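You operate a simulated robot arm through the tools that you are given. There is no shell and no other tool. Be economical: measure what you need, move in short steps, check, and stop when the job is done.

Carry out the task below with a simulated robot arm. There is one attempt and no reset: what you move stays moved.

Task
Grease the middle of the blue drum in the press with the short brush.
Fine: lid on the bench, grease from the yellow tin; then brush back, lid back on. Set down upright: short brush. A coat counts when it lies all over at full strength: go over it till it gets no stronger.

Only the result counts: the job must be done as asked and must still hold three seconds after the hand-in. Knocking over, shifting, dropping, spilling or breaking anything else fails it. A push-on lid holds only when it is set on centred and level and pressed home; a screw cap is set on level and turned clockwise until tight.

Robot
A 7-joint arm with a two-finger parallel gripper, fixed in place. Base frame: the origin is at the foot of the arm, x ahead of it, y to its left, z up; the work surface is at about z = 805. Units: mm, degrees, N and s.
Its first joint turns from -166.0 to 166.0 degrees. Payload 4.4 kg.
The tool frame sits at the grasp point between the pads (the TCP): z along the fingers, y along the line on which they close. The tips reach 23 mm beyond it. Largest opening 94 mm; finger width 38, thickness 10; the body of the gripper, 54 by 96 mm, starts 39 mm behind the TCP.
Orientation is that of the tool frame in the base frame, as [roll, pitch, yaw] about the fixed x, y, z axes, in that order (R = Rz(yaw) Ry(pitch) Rx(roll)). With the fingers straight down and closing along the base's y, the tool's x points along the base's -x, its y along +y and its z along -z.

Tools
- The arm moves only by the tool servo_tool. Its argument "motion" is a list of rows, each a list of 3 entries, a list of its own where there are three numbers: the turn, a rotation vector about the tool's x, y, z in degrees, then the shift along the tool's x, y, z in mm, then the finger opening in mm, from 0 to 94. In form: [[[rx, ry, rz], [dx, dy, dz], gripper], ...]. A call has 1 to 8 rows; each row is the pose to reach, as a shift and turn from the pose commanded when the call began, along the tool's axes at that moment. Rows are played at 5 a second. More than 50 mm and 8.6 degrees between two rows, or a gripper value outside its range, and nothing of the call is played. Where a pose cannot be reached the arm comes as near as it can. A force on the tool above 40 N (or 10 N above the force at the start of the call, whichever is more), or a blocked arm, ends the call early, and 0.2 s more pass. Each finger travels about 72 mm/s and halts on what it meets, pressing with about 33 N; the grip force reading is that of the motor and also rises with nothing between the fingers. The clock runs only during rows and for 0.2 s after the last one: add rows that repeat a pose to give the fingers time. It gives the time, the measured TCP pose, the force on the tool (base axes), the opening and the grip force at its end, in the units of the frame above (readings bear some noise), with the torque about the TCP (base axes, N m) and any sound that the robot's microphone picked up.
- Cameras (640 x 400 px; columns grow to the right, rows downward): "scene" is fixed at [400.8, -648.6, 1567.4]; the picture's right is [0.62, -0.79, 0.00], its down [-0.60, -0.47, -0.65] and it looks along [0.51, 0.40, -0.76] (base axes); focal length 317 px, centre (320, 200). "wrist" rides on the gripper at [86, 16, -74] in the tool frame; the picture's right is [-0.18, 0.98, 0.00], its down [-0.58, -0.11, -0.81] and it looks along [-0.79, -0.15, 0.59] (tool axes); focal length 243 px, centre (320, 200). There is no depth. A picture from a camera that has moved, and an enlarged one, comes with that camera's place and axes in the base frame and with its lens.
- grab_frame(camera): a new picture of that camera. It takes no simulated time.
- inspect(camera, box): a new picture of the part [left, top, right, bottom] of that camera's present view, enlarged. It takes no simulated time.
- sign_off(): hands the job in; it is judged then, once.

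Work in short steps. Places have to be worked out from the pictures, the camera data and where the tool is seen: move nearer, look again, correct. Check each grasp and each placing, and mend what went wrong. You have 120 turns and 84 pictures in all, those below and enlarged ones among them. Open the gripper and draw the arm clear of the work before you hand the job in, unless the task says otherwise; then end with one line.

The tools are called after "Call:" as name(argument=value, ...) on one line, values as JSON. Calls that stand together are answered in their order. servo_tool: Moves the arm, as the interface text tells. Its arguments: {"type":"object","properties":{"motion":{"type":"array","items":{"type":"array"}}},"required":["motion"]} The other tools are called the same way: grab_frame (camera) takes a picture; inspect (camera, box) takes an enlarged picture of a part of a camera's view; sign_off () hands the job in.

At the start:

```text
t: 0.0
position: [835.5, 141.7, 1105.5]
tcp_rot: [180.0, 0.1, 179.9]
contact_force: [0.0, 0.3, -0.7]
ft_torque: [-0.02, 0.0, -0.05]
gripper_width: 94.0
finger_force: 0.2
```

scene: 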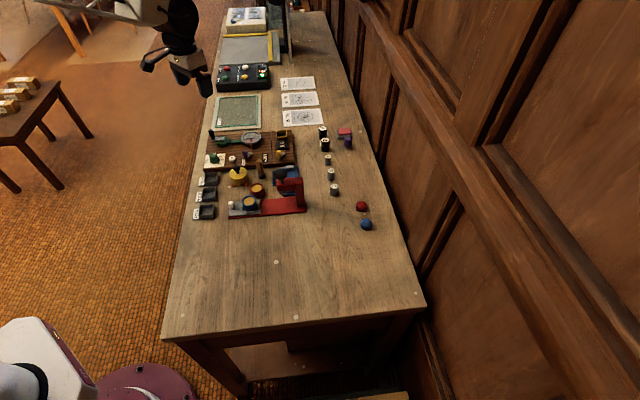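
wrist: 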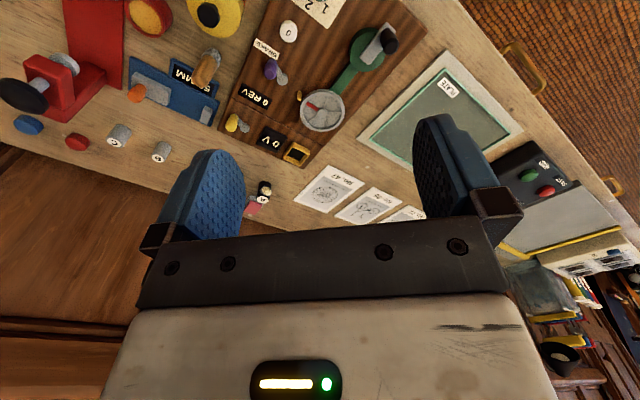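

I start by enlarging the scene around the press and tins to identify the items.

Call:
inspect(camera="scene", box=[185, 120, 315, 225])

Call:
inspect(camera="scene", box=[280, 110, 400, 240])

Call:
inspect(camera="wrist", box=[0, 0, 320, 200])

```text
3.81 times, centred on (250, 172) of scene
camera zoom: at [400.8, -648.6, 1567.4], right [0.62, -0.79, 0.0], down [-0.6, -0.47, -0.65], along [0.51, 0.4, -0.76], focal length 1207 px, centre (587, 305)
```

zoom: 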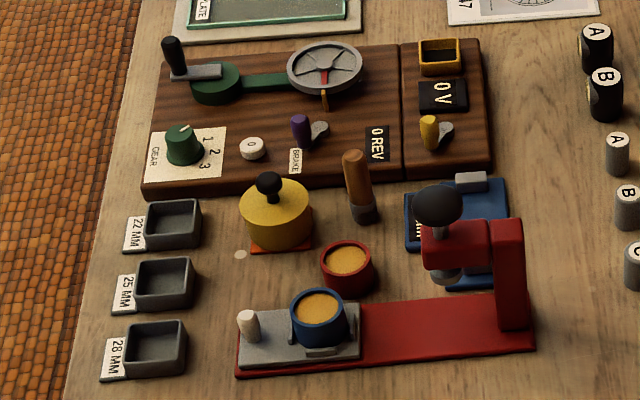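

```text
3.08 times, centred on (340, 175) of scene
camera zoom: at [400.8, -648.6, 1567.4], right [0.62, -0.79, 0.0], down [-0.6, -0.47, -0.65], along [0.51, 0.4, -0.76], focal length 975 px, centre (258, 277)
```

zoom: 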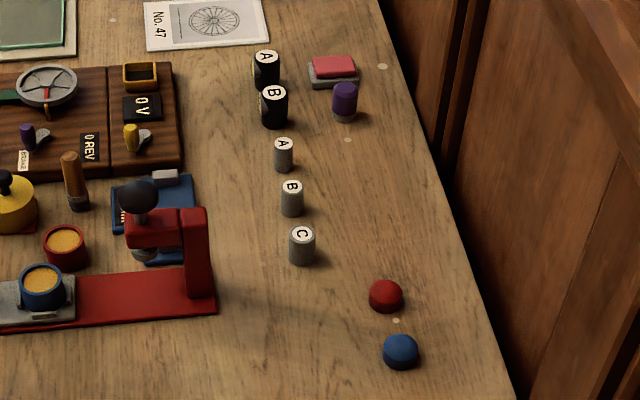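

```text
2.00 times, centred on (160, 100) of wrist
camera zoom: at [749.4, 158.7, 1179.4], right [0.18, 0.98, 0.0], down [0.58, -0.11, 0.81], along [0.79, -0.15, -0.59], focal length 485 px, centre (640, 400)
```

zoom: 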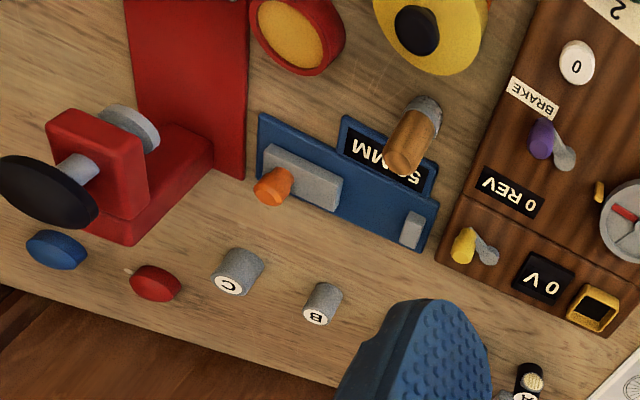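

The yellow tin (black-knob lid) is near (796,-10), the brush stands near (873,-25), and the blue drum is near (752,-105). I move back and lower, still well clear, for a closer wrist look.

Call:
servo_tool(motion=[[[0, 0, 0], [25, -26, 13], 94], [[0, 0, 0], [50, -52, 26], 94], [[0, 0, 0], [75, -78, 39], 94], [[0, 0, 0], [100, -104, 52], 94], [[0, 0, 0], [125, -130, 65], 94], [[0, 0, 0], [150, -156, 78], 94], [[0, 0, 0], [175, -180, 92], 94], [[0, 0, 0], [195, -202, 105], 94]])

Call:
grab_frame(camera="wrist")

```text
t: 1.8
position: [639.7, -59.4, 1002.4]
tcp_rot: [180.0, 0.0, -180.0]
contact_force: [-0.3, -0.9, -0.3]
ft_torque: [0.0, -0.02, 0.01]
gripper_width: 94.2
finger_force: 0.0
```

```text
78 pictures are left
camera wrist: at [553.7, -43.4, 1077.2], right [0.18, 0.98, 0.0], down [0.58, -0.11, 0.81], along [0.79, -0.15, -0.59], focal length 243 px, centre (320, 200)
```

wrist: 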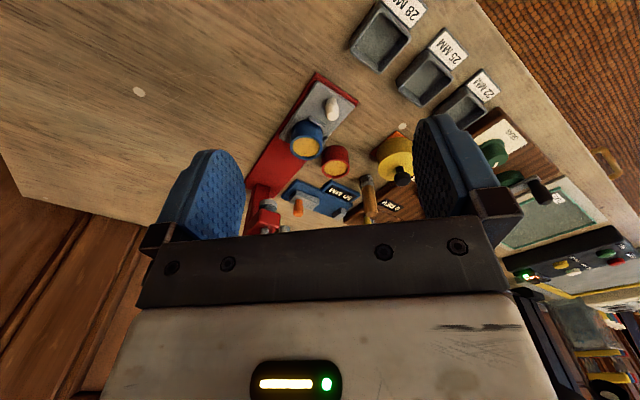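

Call:
inspect(camera="wrist", box=[235, 70, 435, 235])

Call:
inspect(camera="scene", box=[225, 160, 305, 220])

```text
2.42 times, centred on (335, 152) of wrist
camera zoom: at [553.7, -43.4, 1077.2], right [0.18, 0.98, 0.0], down [0.58, -0.11, 0.81], along [0.79, -0.15, -0.59], focal length 588 px, centre (284, 315)
```

zoom: 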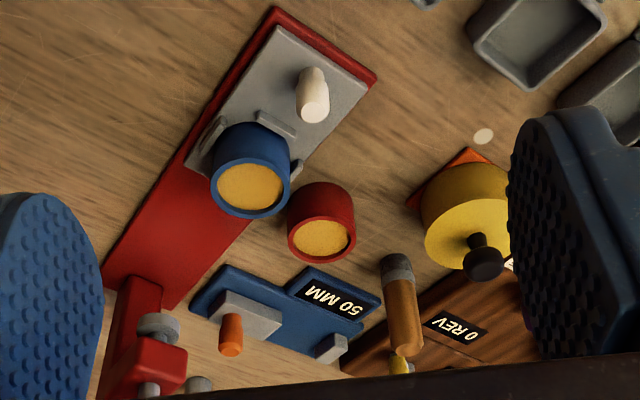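

```text
6.67 times, centred on (265, 190) of scene
camera zoom: at [400.8, -648.6, 1567.4], right [0.62, -0.79, 0.0], down [-0.6, -0.47, -0.65], along [0.51, 0.4, -0.76], focal length 2113 px, centre (687, 267)
```

zoom: 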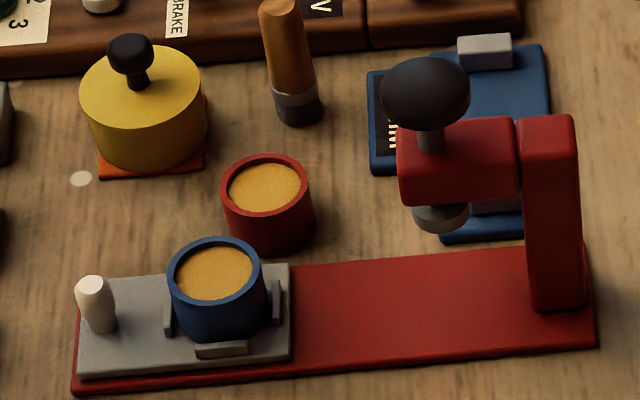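

Triangulation puts the lid knob at (816,22,858) with the lid top around 835, the brush at (872,-25) with its top at 868, and the blue drum at (753,-98) with its fill around 840. I move above the tin to check.

Call:
servo_tool(motion=[[[0, 0, 0], [-44, 20, 10], 60], [[0, 0, 0], [-88, 40, 20], 60], [[0, 0, 0], [-132, 60, 40], 60], [[0, 0, 0], [-176, 81, 60], 60], [[0, 0, 0], [-176, 81, 82], 60], [[0, 0, 0], [-176, 81, 82], 60]])

Call:
grab_frame(camera="wrist")

Call:
inspect(camera="scene", box=[190, 120, 310, 195])

```text
refused: row 3 steps farther than a row can; nothing moved
```

```text
75 pictures are left
camera wrist: at [553.7, -43.4, 1077.2], right [0.18, 0.98, 0.0], down [0.58, -0.11, 0.81], along [0.79, -0.15, -0.59], focal length 243 px, centre (320, 200)
```

wrist: 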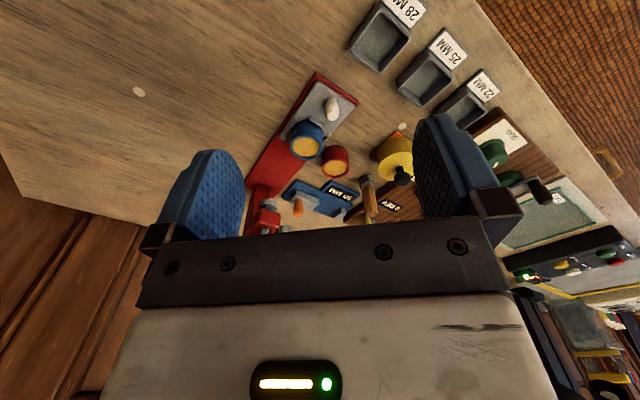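

```text
5.33 times, centred on (250, 158) of scene
camera zoom: at [400.8, -648.6, 1567.4], right [0.62, -0.79, 0.0], down [-0.6, -0.47, -0.65], along [0.51, 0.4, -0.76], focal length 1690 px, centre (693, 427)
```

zoom: 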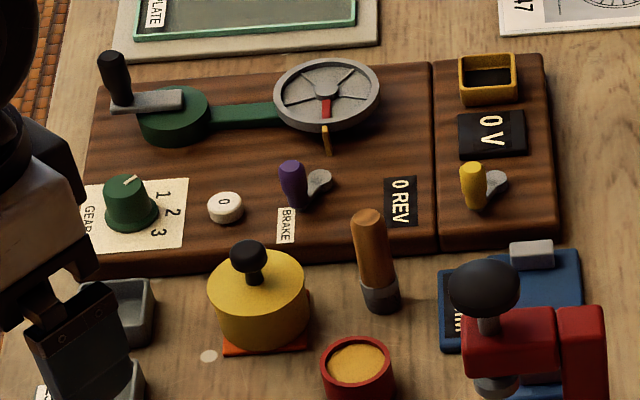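

One row was slightly too long, so I use smaller steps.

Call:
servo_tool(motion=[[[0, 0, 0], [-36, 16, 14], 60], [[0, 0, 0], [-72, 33, 28], 60], [[0, 0, 0], [-108, 50, 42], 60], [[0, 0, 0], [-144, 66, 56], 60], [[0, 0, 0], [-176, 81, 70], 60], [[0, 0, 0], [-176, 81, 82], 60], [[0, 0, 0], [-176, 81, 82], 60]])

Call:
grab_frame(camera="wrist")

Call:
inspect(camera="scene", box=[190, 120, 310, 195])

```text
t: 3.4
position: [819.6, 22.0, 919.7]
tcp_rot: [180.0, 0.0, -179.9]
contact_force: [0.8, 0.2, 0.3]
ft_torque: [-0.01, -0.01, -0.02]
gripper_width: 60.0
finger_force: 0.0
```

```text
73 pictures are left
camera wrist: at [732.9, 37.8, 993.9], right [0.18, 0.98, 0.0], down [0.58, -0.11, 0.81], along [0.79, -0.15, -0.59], focal length 243 px, centre (320, 200)
```

wrist: 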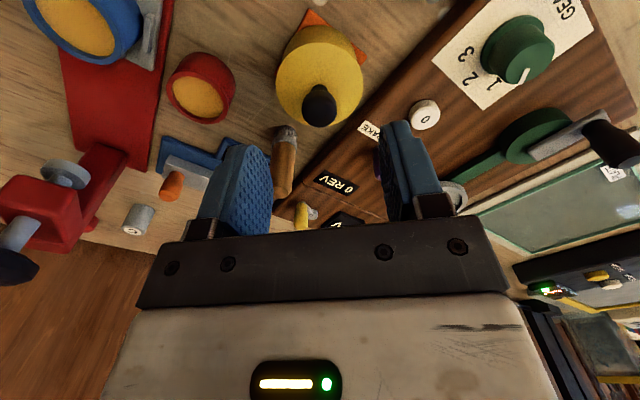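

```text
5.33 times, centred on (250, 158) of scene
camera zoom: at [400.8, -648.6, 1567.4], right [0.62, -0.79, 0.0], down [-0.6, -0.47, -0.65], along [0.51, 0.4, -0.76], focal length 1690 px, centre (693, 427)
```

zoom: 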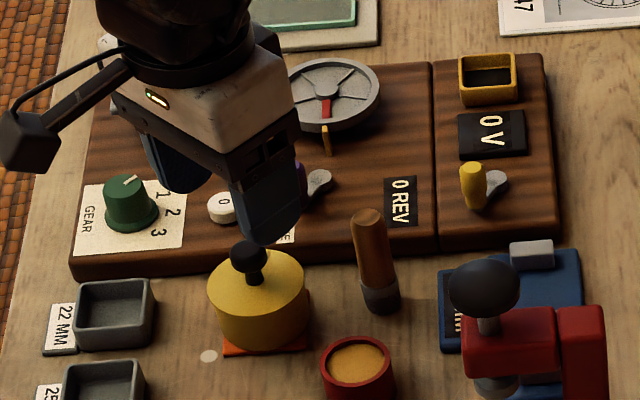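

The knob sits in line with the tool axis (column 319, row 105, as predicted for z≈858). I descend to z≈862 with the fingers open.

Call:
servo_tool(motion=[[[0, 0, 0], [0, 0, 20], 60], [[0, 0, 0], [0, 0, 40], 60], [[0, 0, 0], [0, 0, 57], 60], [[0, 0, 0], [0, 0, 57], 60]])

Call:
inspect(camera="wrist", box=[200, 80, 440, 230])

Call:
inspect(camera="scene", box=[210, 150, 274, 190])

```text
t: 4.4
position: [817.7, 21.3, 861.0]
tcp_rot: [179.9, 0.1, 180.0]
contact_force: [0.6, 0.1, 0.1]
ft_torque: [0.03, 0.01, 0.0]
gripper_width: 60.0
finger_force: 0.0
```

```text
2.67 times, centred on (320, 155) of wrist
camera zoom: at [731.5, 37.1, 935.3], right [0.18, 0.98, 0.0], down [0.58, -0.11, 0.81], along [0.79, -0.15, -0.59], focal length 647 px, centre (320, 320)
```

zoom: 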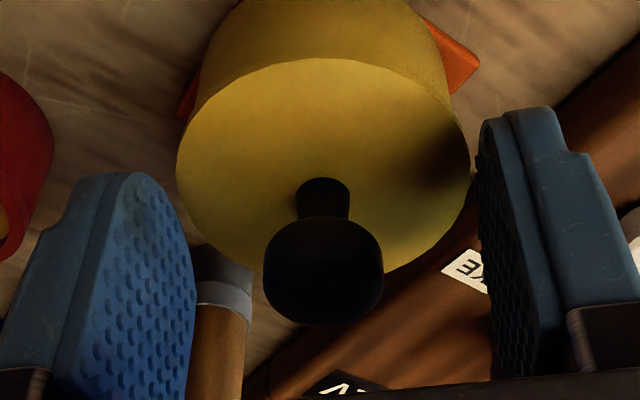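

```text
10.00 times, centred on (242, 170) of scene
camera zoom: at [400.8, -648.6, 1567.4], right [0.62, -0.79, 0.0], down [-0.6, -0.47, -0.65], along [0.51, 0.4, -0.76], focal length 3169 px, centre (1100, 500)
```

zoom: 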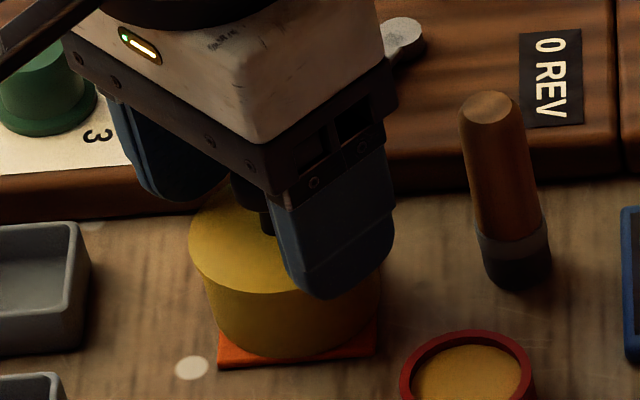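

The knob is centred between the pads at about TCP height. Closing the gripper on it.

Call:
servo_tool(motion=[[[0, 0, 0], [0, 0, 0], 0], [[0, 0, 0], [0, 0, 0], 0], [[0, 0, 0], [0, 0, 0], 0], [[0, 0, 0], [0, 0, 0], 0]])

```text
t: 5.4
position: [818.9, 20.7, 861.9]
tcp_rot: [179.9, 0.1, -180.0]
contact_force: [2.3, 0.9, 14.6]
ft_torque: [0.01, -0.05, -0.03]
gripper_width: 20.3
finger_force: 33.3
```

The knob is gripped at 20 mm wide. I pull straight up slowly.

Call:
servo_tool(motion=[[[0, 0, 0], [0, 0, -4], 0], [[0, 0, 0], [0, 0, -8], 0], [[0, 0, 0], [0, 0, -12], 0], [[0, 0, 0], [0, 0, -16], 0]])

Call:
inspect(camera="wrist", box=[200, 80, 440, 230])

Call:
inspect(camera="scene", box=[210, 150, 274, 190])

```text
t: 6.4
position: [817.7, 20.4, 878.1]
tcp_rot: [-180.0, 0.0, -180.0]
contact_force: [0.1, 1.5, -0.9]
ft_torque: [-0.02, -0.01, 0.02]
gripper_width: 20.2
finger_force: 32.9
heard: snap
```

```text
2.67 times, centred on (320, 155) of wrist
camera zoom: at [730.6, 37.0, 951.7], right [0.18, 0.98, 0.0], down [0.58, -0.11, 0.81], along [0.79, -0.15, -0.59], focal length 647 px, centre (320, 320)
```

zoom: 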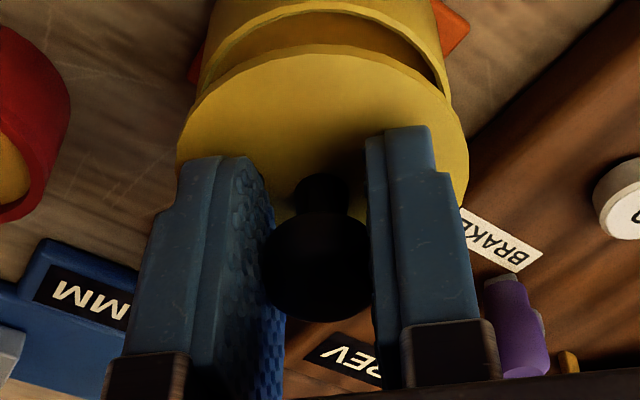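

```text
10.00 times, centred on (242, 170) of scene
camera zoom: at [400.8, -648.6, 1567.4], right [0.62, -0.79, 0.0], down [-0.6, -0.47, -0.65], along [0.51, 0.4, -0.76], focal length 3169 px, centre (1100, 500)
```

zoom: 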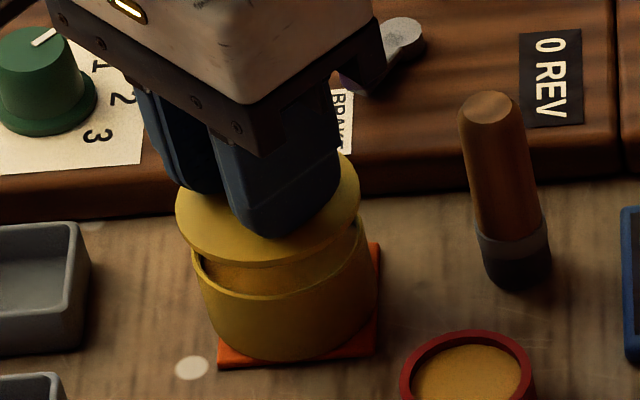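

The lid came free with a snap and the tin stayed put. I lift it and carry it to open bench near (660,-180).

Call:
servo_tool(motion=[[[0, 0, 0], [0, 0, -30], 0], [[0, 0, 0], [0, 0, -60], 0], [[0, 0, 0], [26, -33, -60], 0], [[0, 0, 0], [52, -66, -60], 0], [[0, 0, 0], [78, -100, -60], 0], [[0, 0, 0], [104, -133, -60], 0], [[0, 0, 0], [130, -166, -60], 0], [[0, 0, 0], [156, -200, -60], 0]])

Call:
grab_frame(camera="scene")

```text
t: 8.2
position: [661.1, -177.7, 936.5]
tcp_rot: [-179.9, 0.0, -180.0]
contact_force: [0.5, 0.6, -0.5]
ft_torque: [0.05, -0.02, 0.03]
gripper_width: 20.4
finger_force: 32.9
```

```text
67 pictures are left
```

scene: 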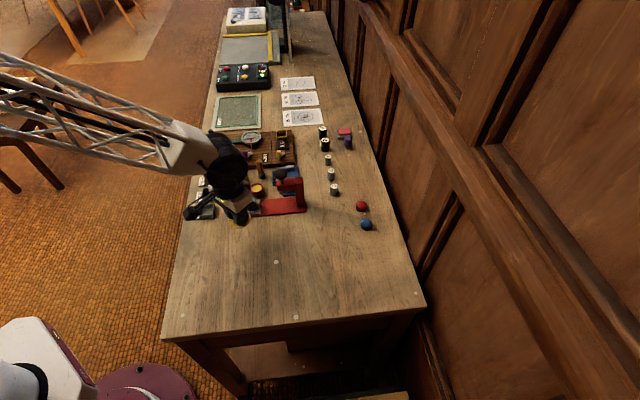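

The area below is clear. I lower to z≈848, then creep down to contact.

Call:
servo_tool(motion=[[[0, 0, 0], [0, 0, 40], 0], [[0, 0, 0], [0, 0, 75], 0], [[0, 0, 0], [0, 0, 86], 0], [[0, 0, 0], [0, 0, 88], 0], [[0, 0, 0], [0, 0, 88], 0]])

Call:
grab_frame(camera="wrist")

Call:
inspect(camera="scene", box=[210, 200, 290, 260])

```text
t: 9.4
position: [661.5, -177.2, 849.2]
tcp_rot: [-180.0, -0.1, 180.0]
contact_force: [0.1, 0.1, 0.0]
ft_torque: [-0.03, 0.0, 0.05]
gripper_width: 20.4
finger_force: 33.5
```

```text
66 pictures are left
camera wrist: at [574.4, -161.1, 922.9], right [0.18, 0.98, 0.0], down [0.58, -0.11, 0.81], along [0.79, -0.15, -0.59], focal length 243 px, centre (320, 200)
```

wrist: 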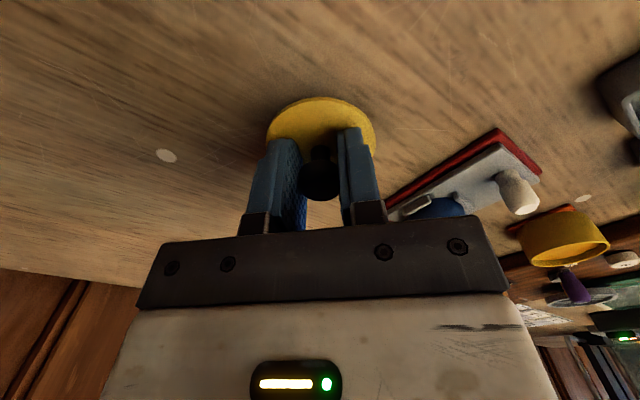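

```text
6.67 times, centred on (250, 230) of scene
camera zoom: at [400.8, -648.6, 1567.4], right [0.62, -0.79, 0.0], down [-0.6, -0.47, -0.65], along [0.51, 0.4, -0.76], focal length 2113 px, centre (787, 0)
```

zoom: 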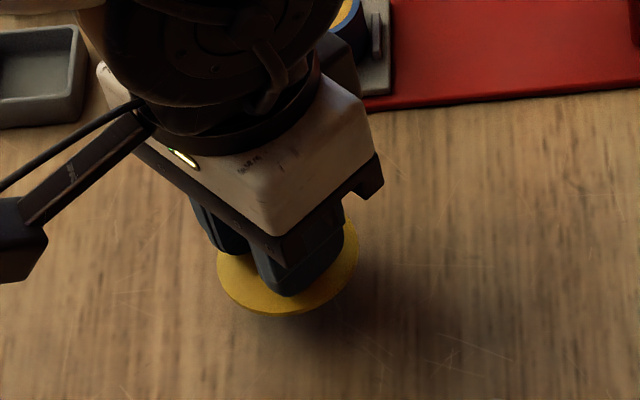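

No contact yet, so I creep down 2 mm per row until the force stops me.

Call:
servo_tool(motion=[[[0, 0, 0], [0, 0, 2], 0], [[0, 0, 0], [0, 0, 4], 0], [[0, 0, 0], [0, 0, 6], 0], [[0, 0, 0], [0, 0, 8], 0]])

```text
t: 10.4
position: [661.9, -180.2, 841.9]
tcp_rot: [179.9, 0.0, -180.0]
contact_force: [-0.7, 0.4, -0.7]
ft_torque: [0.0, -0.01, 0.01]
gripper_width: 20.4
finger_force: 33.2
```

Call:
servo_tool(motion=[[[0, 0, 0], [0, 0, 1.5], 0], [[0, 0, 0], [0, 0, 3], 0], [[0, 0, 0], [0, 0, 4.5], 0]])

```text
t: 11.2
position: [661.6, -179.7, 838.1]
tcp_rot: [180.0, 0.0, 180.0]
contact_force: [-0.1, -0.2, 0.8]
ft_torque: [0.02, -0.02, 0.02]
gripper_width: 20.2
finger_force: 33.5
```

Still free; continuing downward in 1 mm steps.

Call:
servo_tool(motion=[[[0, 0, 0], [0, 0, 1], 0], [[0, 0, 0], [0, 0, 2], 0], [[0, 0, 0], [0, 0, 3], 0]])

Call:
inspect(camera="wrist", box=[240, 70, 400, 230])

```text
t: 12.0
position: [660.5, -178.2, 832.9]
tcp_rot: [-180.0, 0.0, 180.0]
contact_force: [0.5, 0.3, -0.4]
ft_torque: [0.02, 0.02, 0.0]
gripper_width: 20.2
finger_force: 33.2
```

```text
2.50 times, centred on (320, 150) of wrist
camera zoom: at [575.0, -162.3, 907.4], right [0.18, 0.98, 0.0], down [0.58, -0.11, 0.81], along [0.79, -0.15, -0.59], focal length 606 px, centre (320, 325)
```

zoom: 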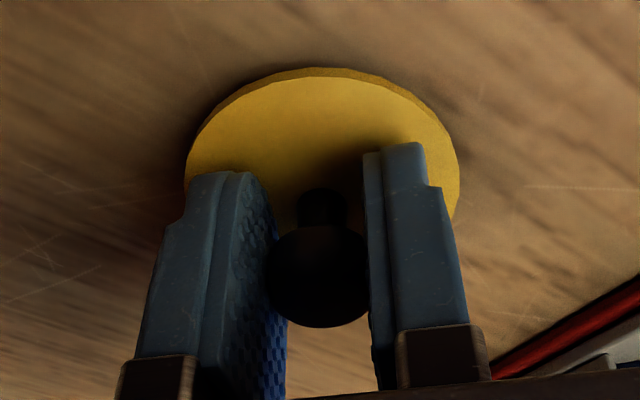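

Very close to the bench now; two more small steps.

Call:
servo_tool(motion=[[[0, 0, 0], [0, 0, 1], 0], [[0, 0, 0], [0, 0, 2], 0], [[0, 0, 0], [0, 0, 2.5], 0]])

```text
t: 12.8
position: [661.0, -178.9, 832.0]
tcp_rot: [-179.9, 0.0, 180.0]
contact_force: [-0.2, -0.2, 1.4]
ft_torque: [0.02, -0.04, -0.02]
gripper_width: 20.4
finger_force: 32.7
```

Call:
servo_tool(motion=[[[0, 0, 0], [0, 0, 1], 0], [[0, 0, 0], [0, 0, 1], 0]])

```text
t: 13.4
position: [662.7, -179.1, 831.4]
tcp_rot: [180.0, 0.1, 180.0]
contact_force: [-6.7, 4.1, 25.3]
ft_torque: [0.11, 0.23, 0.05]
gripper_width: 20.1
finger_force: 33.3
```

Contact made (25 N) with the lid flat on the bench. I ease back 0.7 mm, open, and rise.

Call:
servo_tool(motion=[[[0, 0, 0], [0, 0, -0.8], 0], [[0, 0, 0], [0, 0, -0.8], 40], [[0, 0, 0], [0, 0, -0.8], 55], [[0, 0, 0], [0, 0, -0.8], 55], [[0, 0, 0], [0, 0, -40], 55], [[0, 0, 0], [0, 0, -80], 55], [[0, 0, 0], [0, 0, -110], 55], [[0, 0, 0], [0, 0, -110], 55]])

Call:
grab_frame(camera="wrist")

```text
t: 15.2
position: [660.6, -176.9, 941.9]
tcp_rot: [180.0, 0.0, -180.0]
contact_force: [0.0, 0.5, 0.0]
ft_torque: [0.01, -0.04, -0.02]
gripper_width: 55.2
finger_force: 0.1
```

```text
63 pictures are left
camera wrist: at [574.7, -160.8, 1016.4], right [0.18, 0.98, 0.0], down [0.58, -0.11, 0.81], along [0.79, -0.15, -0.59], focal length 243 px, centre (320, 200)
```

wrist: 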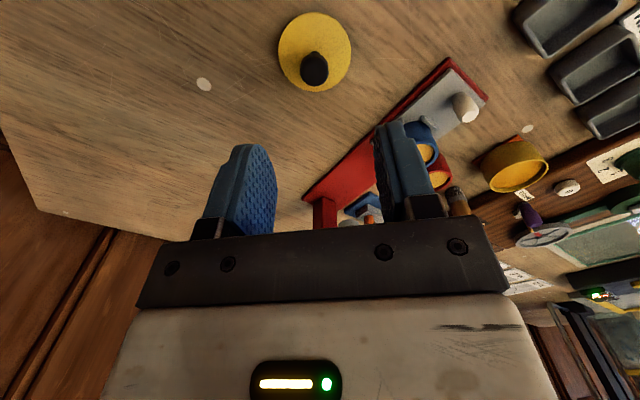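

The lid lies flat at about (660,-179). Now I rise, shift in y, and go forward to above the brush.

Call:
servo_tool(motion=[[[0, 0, 0], [0, 0, -45], 55], [[0, 0, 0], [0, 40, -45], 55], [[0, 0, 0], [0, 80, -45], 55], [[0, 0, 0], [0, 120, -45], 55], [[0, 0, 0], [-20, 154, -45], 55], [[0, 0, 0], [-65, 154, -45], 55], [[0, 0, 0], [-110, 154, -45], 55], [[0, 0, 0], [-155, 154, -45], 55]])

Call:
grab_frame(camera="wrist")

```text
t: 17.0
position: [817.1, -23.7, 986.5]
tcp_rot: [-180.0, 0.0, -180.0]
contact_force: [0.0, -0.8, 0.8]
ft_torque: [-0.02, -0.01, -0.01]
gripper_width: 55.0
finger_force: 0.1
```

```text
62 pictures are left
camera wrist: at [730.7, -7.6, 1060.0], right [0.18, 0.98, 0.0], down [0.58, -0.11, 0.81], along [0.79, -0.15, -0.59], focal length 243 px, centre (320, 200)
```

wrist: 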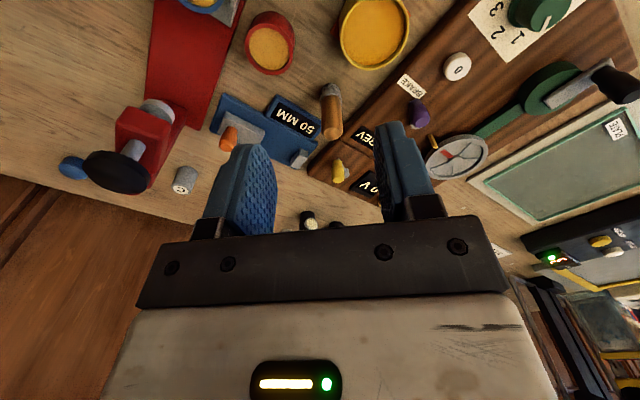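

Call:
inspect(camera="wrist", box=[280, 60, 380, 150])

Call:
inspect(camera="wrist", box=[190, 0, 430, 100])

```text
4.44 times, centred on (330, 105) of wrist
camera zoom: at [730.7, -7.6, 1060.0], right [0.18, 0.98, 0.0], down [0.58, -0.11, 0.81], along [0.79, -0.15, -0.59], focal length 1078 px, centre (276, 622)
```

zoom: 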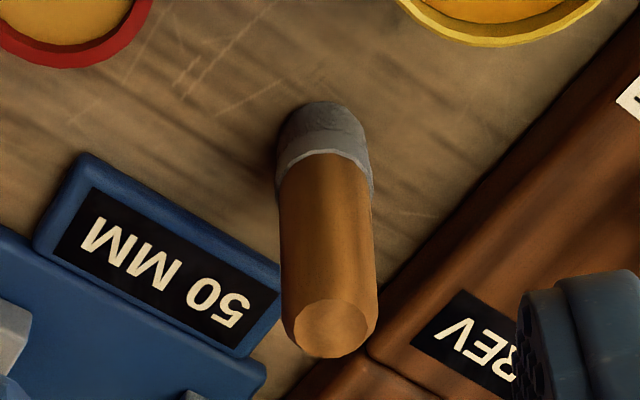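

```text
2.67 times, centred on (310, 50) of wrist
camera zoom: at [730.7, -7.6, 1060.0], right [0.18, 0.98, 0.0], down [0.58, -0.11, 0.81], along [0.79, -0.15, -0.59], focal length 647 px, centre (347, 600)
```

zoom: 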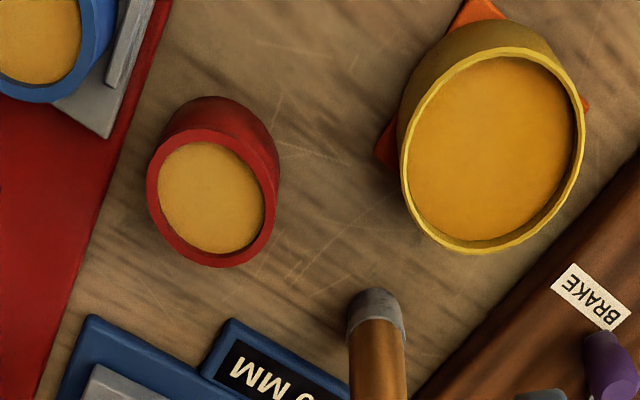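

Brush top is near (874,-23,870). I position above it at z 920 for a check.

Call:
servo_tool(motion=[[[0, 0, 0], [-29, 1, 10], 50], [[0, 0, 0], [-57.5, 2, 20], 50], [[0, 0, 0], [-57.5, 2, 50], 50], [[0, 0, 0], [-57.5, 2, 65], 50], [[0, 0, 0], [-57.5, 2, 65], 50]])

Call:
inspect(camera="wrist", box=[220, 20, 420, 220])

Call:
inspect(camera="scene", box=[225, 130, 305, 190])

```text
t: 18.2
position: [874.2, -25.3, 920.7]
tcp_rot: [180.0, 0.0, -179.9]
contact_force: [0.2, 0.1, -0.1]
ft_torque: [-0.03, 0.02, 0.0]
gripper_width: 50.1
finger_force: 0.0
```

```text
2.00 times, centred on (320, 120) of wrist
camera zoom: at [787.9, -8.2, 994.8], right [0.18, 0.98, 0.0], down [0.58, -0.11, 0.81], along [0.79, -0.15, -0.59], focal length 485 px, centre (320, 360)
```

zoom: 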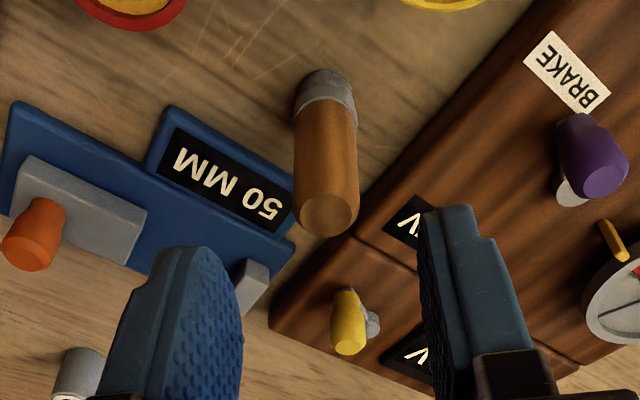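

```text
6.67 times, centred on (265, 160) of scene
camera zoom: at [400.8, -648.6, 1567.4], right [0.62, -0.79, 0.0], down [-0.6, -0.47, -0.65], along [0.51, 0.4, -0.76], focal length 2113 px, centre (687, 467)
```

zoom: 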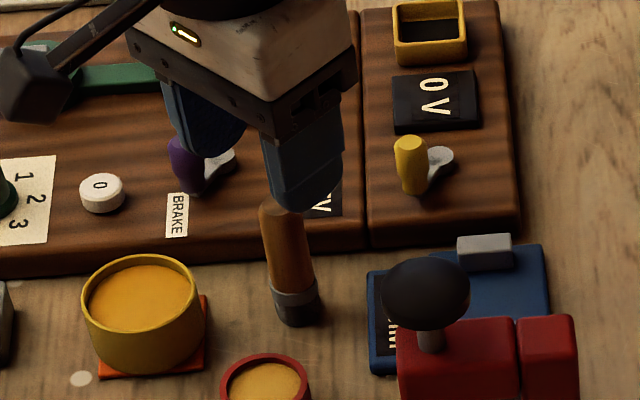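

Brush is at about (874,-22.5), centred between the pads. I descend to z≈852 and look before closing.

Call:
servo_tool(motion=[[[0, 0, 0], [-1, 0.8, 30], 50], [[0, 0, 0], [-1, 0.8, 55], 50], [[0, 0, 0], [-1, 0.8, 68.5], 50], [[0, 0, 0], [-1, 0.8, 68.5], 50]])

Call:
inspect(camera="wrist", box=[220, 80, 420, 230])

```text
t: 19.2
position: [871.9, -23.5, 852.9]
tcp_rot: [180.0, 0.0, -179.9]
contact_force: [0.4, -0.2, -0.7]
ft_torque: [-0.06, 0.03, -0.01]
gripper_width: 50.0
finger_force: 0.1
```

```text
2.67 times, centred on (320, 155) of wrist
camera zoom: at [787.1, -7.5, 926.2], right [0.18, 0.98, 0.0], down [0.58, -0.11, 0.81], along [0.79, -0.15, -0.59], focal length 647 px, centre (320, 320)
```

zoom: 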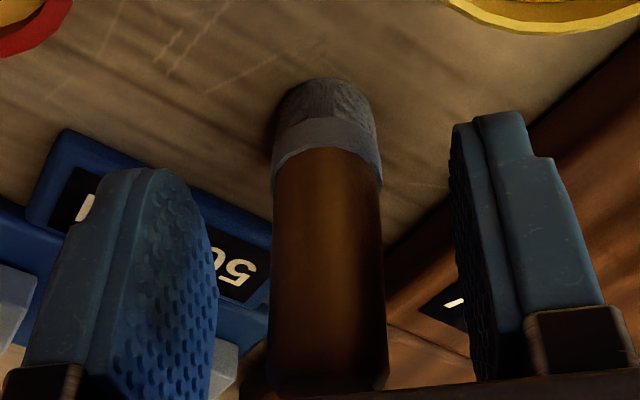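

Handle centred; closing.

Call:
servo_tool(motion=[[[0, 0, 0], [0, 0, 0], 0], [[0, 0, 0], [0, 0, 0], 0], [[0, 0, 0], [0, 0, 0], 0]])

Call:
inspect(camera="wrist", box=[220, 80, 420, 230])

```text
t: 20.0
position: [873.0, -22.8, 851.9]
tcp_rot: [-179.9, 0.1, -179.9]
contact_force: [-0.3, 0.9, 0.3]
ft_torque: [0.01, -0.02, 0.02]
gripper_width: 21.5
finger_force: 32.7
```

```text
2.67 times, centred on (320, 155) of wrist
camera zoom: at [787.0, -7.5, 926.2], right [0.18, 0.98, 0.0], down [0.58, -0.11, 0.81], along [0.79, -0.15, -0.59], focal length 647 px, centre (320, 320)
```

zoom: 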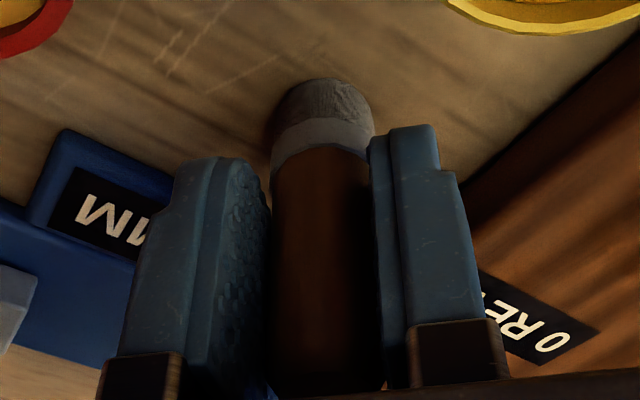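

Brush is held (21.5 mm). I lift it and carry it over the open tin at (816.5, 21).

Call:
servo_tool(motion=[[[0, 0, 0], [0, 0, -30], 0], [[0, 0, 0], [0, 0, -60], 0], [[0, 0, 0], [20, 15, -65], 0], [[0, 0, 0], [40, 30, -65], 0], [[0, 0, 0], [57.5, 43.5, -65], 0], [[0, 0, 0], [57.5, 43.5, -50], 0], [[0, 0, 0], [57.5, 43.5, -50], 0]])

Call:
inspect(camera="wrist", box=[220, 20, 420, 220])

Call:
inspect(camera="scene", box=[210, 140, 290, 200])

```text
t: 21.6
position: [815.4, 22.0, 900.0]
tcp_rot: [-180.0, 0.0, 180.0]
contact_force: [0.3, 1.1, -0.6]
ft_torque: [0.0, -0.01, 0.01]
gripper_width: 21.7
finger_force: 32.7
```

```text
2.00 times, centred on (320, 120) of wrist
camera zoom: at [729.1, 38.0, 973.9], right [0.18, 0.98, 0.0], down [0.58, -0.11, 0.81], along [0.79, -0.15, -0.59], focal length 485 px, centre (320, 360)
```

zoom: 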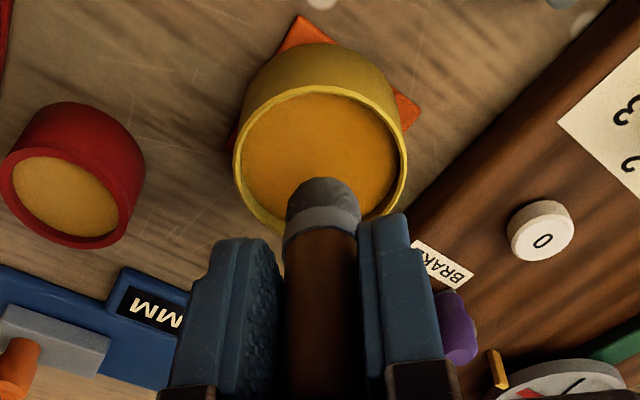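

```text
6.67 times, centred on (250, 170) of scene
camera zoom: at [400.8, -648.6, 1567.4], right [0.62, -0.79, 0.0], down [-0.6, -0.47, -0.65], along [0.51, 0.4, -0.76], focal length 2113 px, centre (787, 400)
```

zoom: 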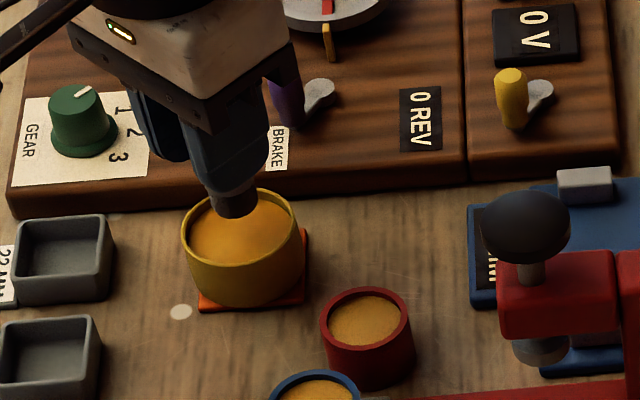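

The brush is over the grease. I lower slowly until it bites gently.

Call:
servo_tool(motion=[[[0, 0, 0], [0, 0, 10], 0], [[0, 0, 0], [0, 0, 18], 0], [[0, 0, 0], [0, 0, 22], 0], [[0, 0, 0], [0, 0, 24], 0], [[0, 0, 0], [0, 0, 26], 0], [[0, 0, 0], [0, 0, 28], 0], [[0, 0, 0], [0, 0, 28], 0]])

Call:
inspect(camera="wrist", box=[220, 60, 420, 220])

```text
t: 23.2
position: [817.8, 21.9, 873.6]
tcp_rot: [180.0, 0.1, 180.0]
contact_force: [0.7, -7.4, 30.1]
ft_torque: [-0.33, -0.21, -0.07]
gripper_width: 21.6
finger_force: 33.1
```

```text
2.50 times, centred on (320, 140) of wrist
camera zoom: at [730.9, 37.6, 947.7], right [0.18, 0.98, 0.0], down [0.58, -0.11, 0.81], along [0.79, -0.15, -0.59], focal length 606 px, centre (320, 350)
```

zoom: 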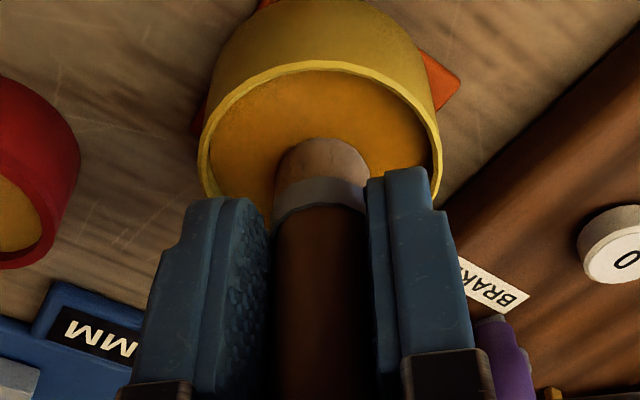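

Bristles touched the grease (30 N) and have changed colour. I lift and inspect the brush.

Call:
servo_tool(motion=[[[0, 0, 0], [0, 0, -2], 0], [[0, 0, 0], [0, 0, -20], 0], [[0, 0, 0], [0, 0, -46], 0], [[0, 0, 0], [0, 0, -46], 0]])

Call:
inspect(camera="wrist", box=[260, 60, 380, 200])

Call:
inspect(camera="scene", box=[220, 150, 276, 192])

```text
t: 24.2
position: [815.4, 23.9, 918.4]
tcp_rot: [180.0, 0.0, 180.0]
contact_force: [0.3, -0.8, -1.0]
ft_torque: [-0.02, 0.0, -0.02]
gripper_width: 21.3
finger_force: 32.9
```

```text
2.86 times, centred on (320, 130) of wrist
camera zoom: at [730.1, 38.9, 991.9], right [0.18, 0.98, 0.0], down [0.58, -0.11, 0.81], along [0.79, -0.15, -0.59], focal length 693 px, centre (320, 400)
```

zoom: 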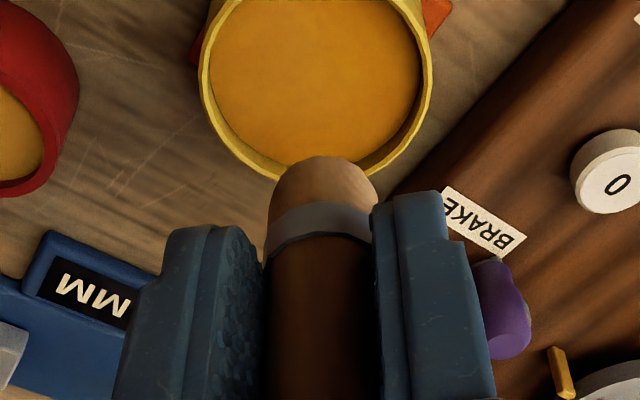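

```text
9.52 times, centred on (248, 171) of scene
camera zoom: at [400.8, -648.6, 1567.4], right [0.62, -0.79, 0.0], down [-0.6, -0.47, -0.65], along [0.51, 0.4, -0.76], focal length 3018 px, centre (1006, 476)
```

zoom: 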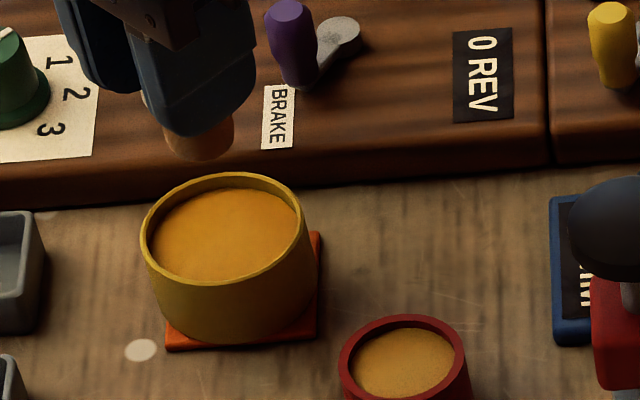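

The brush is loaded; it slid up in the grip by roughly 3 mm. Now over to the blue drum at (753,-98).

Call:
servo_tool(motion=[[[0, 0, 0], [16, -30, 0], 0], [[0, 0, 0], [32, -60, 0], 0], [[0, 0, 0], [48, -90, 0], 0], [[0, 0, 0], [63.5, -119, 0], 0], [[0, 0, 0], [63.5, -119, 10], 0], [[0, 0, 0], [63.5, -119, 10], 0]])

Call:
inspect(camera="wrist", box=[220, 20, 420, 200])

Call:
inspect(camera="scene", box=[220, 170, 284, 218])

```text
t: 25.6
position: [754.1, -96.9, 907.7]
tcp_rot: [-180.0, 0.0, 179.9]
contact_force: [-0.2, -0.1, -0.6]
ft_torque: [-0.02, 0.0, 0.01]
gripper_width: 21.3
finger_force: 32.8
```

```text
2.22 times, centred on (320, 110) of wrist
camera zoom: at [667.9, -80.6, 982.6], right [0.18, 0.98, 0.0], down [0.58, -0.11, 0.81], along [0.79, -0.15, -0.59], focal length 539 px, centre (320, 400)
```

zoom: 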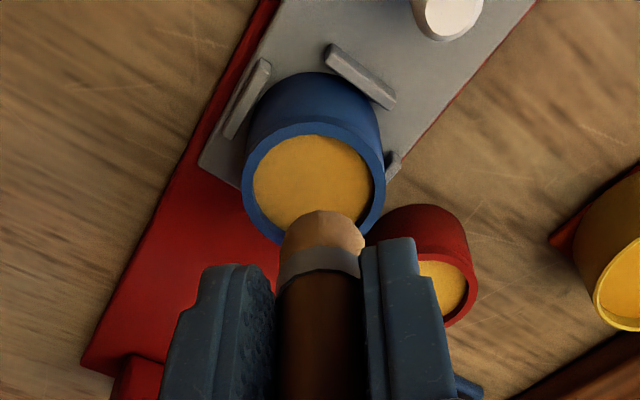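

```text
8.33 times, centred on (252, 194) of scene
camera zoom: at [400.8, -648.6, 1567.4], right [0.62, -0.79, 0.0], down [-0.6, -0.47, -0.65], along [0.51, 0.4, -0.76], focal length 2641 px, centre (887, 250)
```

zoom: 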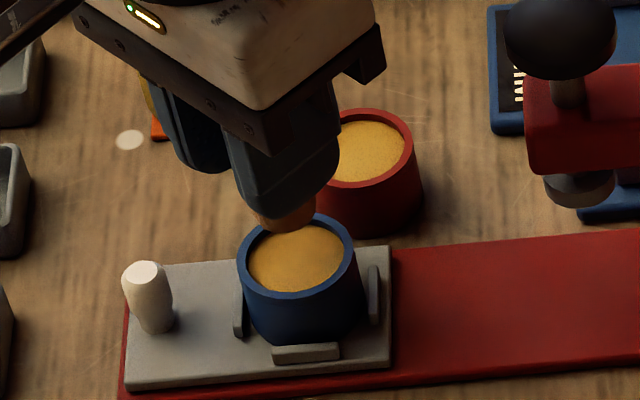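

The brush lines up with the drum centre (752.5,-98). I lower gently to find contact.

Call:
servo_tool(motion=[[[0, 0, 0], [0, 0, 12], 0], [[0, 0, 0], [0, 0, 20], 0], [[0, 0, 0], [0, 0, 22], 0], [[0, 0, 0], [0, 0, 24], 0], [[0, 0, 0], [0, 0, 24], 0]])

Call:
inspect(camera="wrist", box=[220, 40, 420, 200])

```text
t: 26.8
position: [753.7, -95.9, 885.6]
tcp_rot: [-179.9, 0.1, 180.0]
contact_force: [0.0, 0.4, -0.3]
ft_torque: [0.02, 0.0, -0.03]
gripper_width: 21.6
finger_force: 32.9
```

```text
2.50 times, centred on (320, 120) of wrist
camera zoom: at [667.1, -80.5, 960.0], right [0.18, 0.98, 0.0], down [0.58, -0.11, 0.81], along [0.79, -0.15, -0.59], focal length 606 px, centre (320, 400)
```

zoom: 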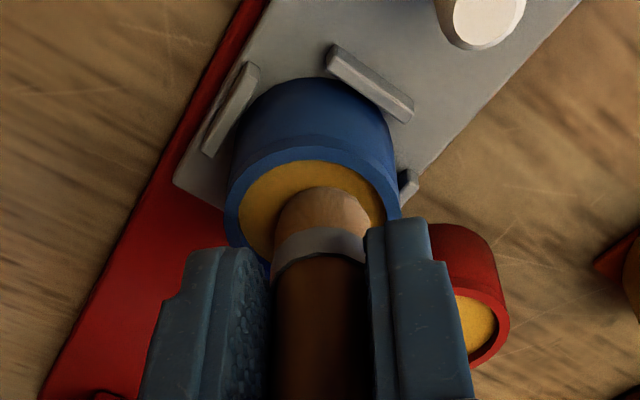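

Nearly there without contact. Continuing in 1.5 mm steps.

Call:
servo_tool(motion=[[[0, 0, 0], [0, 0, 1.5], 0], [[0, 0, 0], [0, 0, 3], 0], [[0, 0, 0], [0, 0, 3], 0]])

```text
t: 27.6
position: [752.9, -96.2, 885.7]
tcp_rot: [-180.0, 0.1, -180.0]
contact_force: [-1.1, -0.4, 18.5]
ft_torque: [-0.02, -0.16, -0.05]
gripper_width: 21.6
finger_force: 33.5
```

Contact at 18 N. I make small light strokes within the rim.

Call:
servo_tool(motion=[[[0, 0, 0], [2, 0, -0.8], 0], [[0, 0, 0], [4, 0, -0.8], 0], [[0, 0, 0], [3, 3, -0.8], 0], [[0, 0, 0], [0, 4, -0.8], 0], [[0, 0, 0], [-3, 3, -0.8], 0], [[0, 0, 0], [-4, 0, -0.8], 0], [[0, 0, 0], [-3, -3, -0.8], 0], [[0, 0, 0], [0, -4, -0.8], 0]])

Call:
inspect(camera="wrist", box=[220, 40, 420, 200])

Call:
inspect(camera="scene", box=[220, 170, 284, 218])

```text
t: 29.4
position: [753.6, -99.8, 884.3]
tcp_rot: [179.9, 0.1, 179.9]
contact_force: [6.6, 4.5, 13.8]
ft_torque: [0.28, -0.46, 0.08]
gripper_width: 21.5
finger_force: 33.0
```

```text
2.50 times, centred on (320, 120) of wrist
camera zoom: at [667.9, -84.4, 958.7], right [0.18, 0.98, 0.0], down [0.58, -0.11, 0.81], along [0.79, -0.15, -0.59], focal length 606 px, centre (320, 400)
```

zoom: 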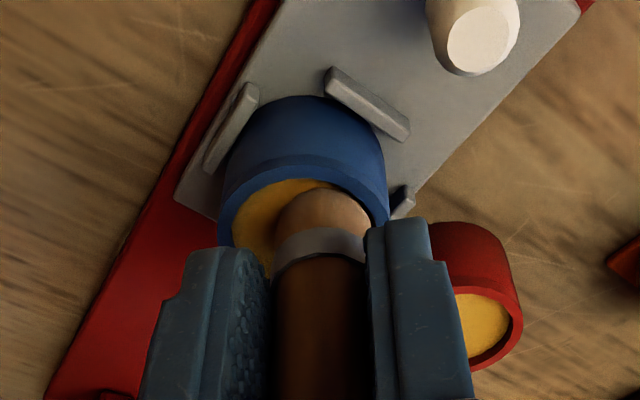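

```text
8.33 times, centred on (252, 194) of scene
camera zoom: at [400.8, -648.6, 1567.4], right [0.62, -0.79, 0.0], down [-0.6, -0.47, -0.65], along [0.51, 0.4, -0.76], focal length 2641 px, centre (887, 250)
```

zoom: 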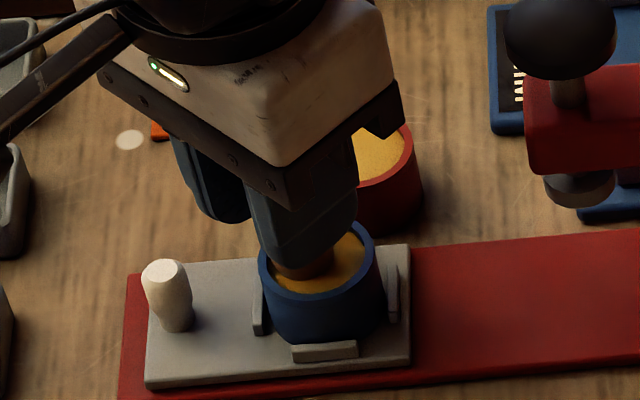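

The tray slid about 7 mm along its rail toward the press, so it glides easily. I'll drag it back against its left stop with the brush, and from then on stroke only toward that stop or across the rail.

Call:
servo_tool(motion=[[[0, 0, 0], [1, 1.2, 0], 0], [[0, 0, 0], [2, 2.4, 0], 0], [[0, 0, 0], [3, 3.6, 0], 0], [[0, 0, 0], [4, 4.8, 0], 0], [[0, 0, 0], [5, 6, 0], 0], [[0, 0, 0], [5, 6, 0], 0]])

Call:
inspect(camera="scene", box=[220, 170, 284, 218])

```text
t: 30.8
position: [749.1, -95.1, 882.2]
tcp_rot: [-180.0, 0.1, -179.9]
contact_force: [5.1, -5.1, 23.3]
ft_torque: [-0.21, -0.51, -0.03]
gripper_width: 21.3
finger_force: 33.0
```

```text
8.33 times, centred on (252, 194) of scene
camera zoom: at [400.8, -648.6, 1567.4], right [0.62, -0.79, 0.0], down [-0.6, -0.47, -0.65], along [0.51, 0.4, -0.76], focal length 2641 px, centre (887, 250)
```

zoom: 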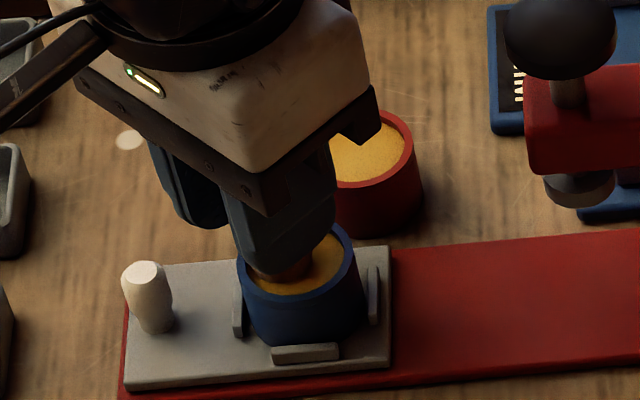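

The tray is back at its start position. I lift to check the coat.

Call:
servo_tool(motion=[[[0, 0, 0], [0, 0, -10], 0], [[0, 0, 0], [0, 0, -40], 0], [[0, 0, 0], [0, 0, -50], 0], [[0, 0, 0], [0, 0, -50], 0]])

Call:
inspect(camera="wrist", box=[240, 0, 400, 120])

Call:
inspect(camera="scene", box=[232, 182, 272, 212])

```text
t: 31.8
position: [747.4, -94.5, 933.0]
tcp_rot: [180.0, 0.0, 180.0]
contact_force: [-0.4, 0.5, -1.4]
ft_torque: [0.01, 0.01, 0.02]
gripper_width: 21.7
finger_force: 32.9
```

```text
3.33 times, centred on (320, 60) of wrist
camera zoom: at [661.0, -78.8, 1007.3], right [0.18, 0.98, 0.0], down [0.58, -0.11, 0.81], along [0.79, -0.15, -0.59], focal length 809 px, centre (320, 667)
```

zoom: 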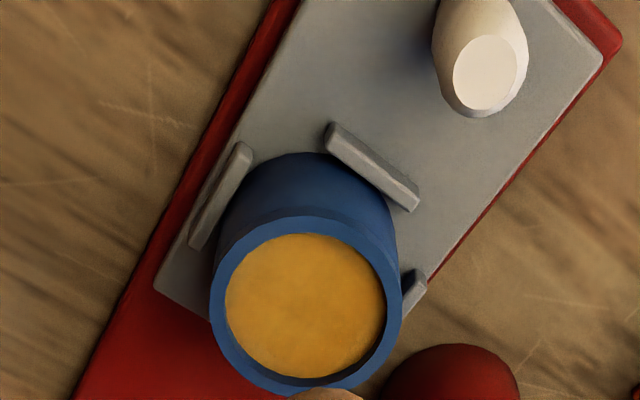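

```text
13.33 times, centred on (252, 197) of scene
camera zoom: at [400.8, -648.6, 1567.4], right [0.62, -0.79, 0.0], down [-0.6, -0.47, -0.65], along [0.51, 0.4, -0.76], focal length 4225 px, centre (1227, 240)
```

zoom: 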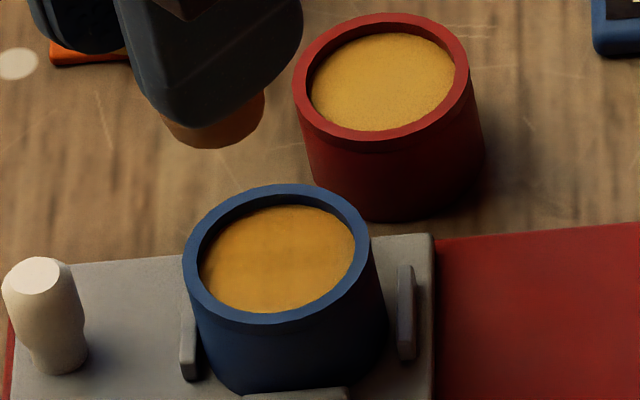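

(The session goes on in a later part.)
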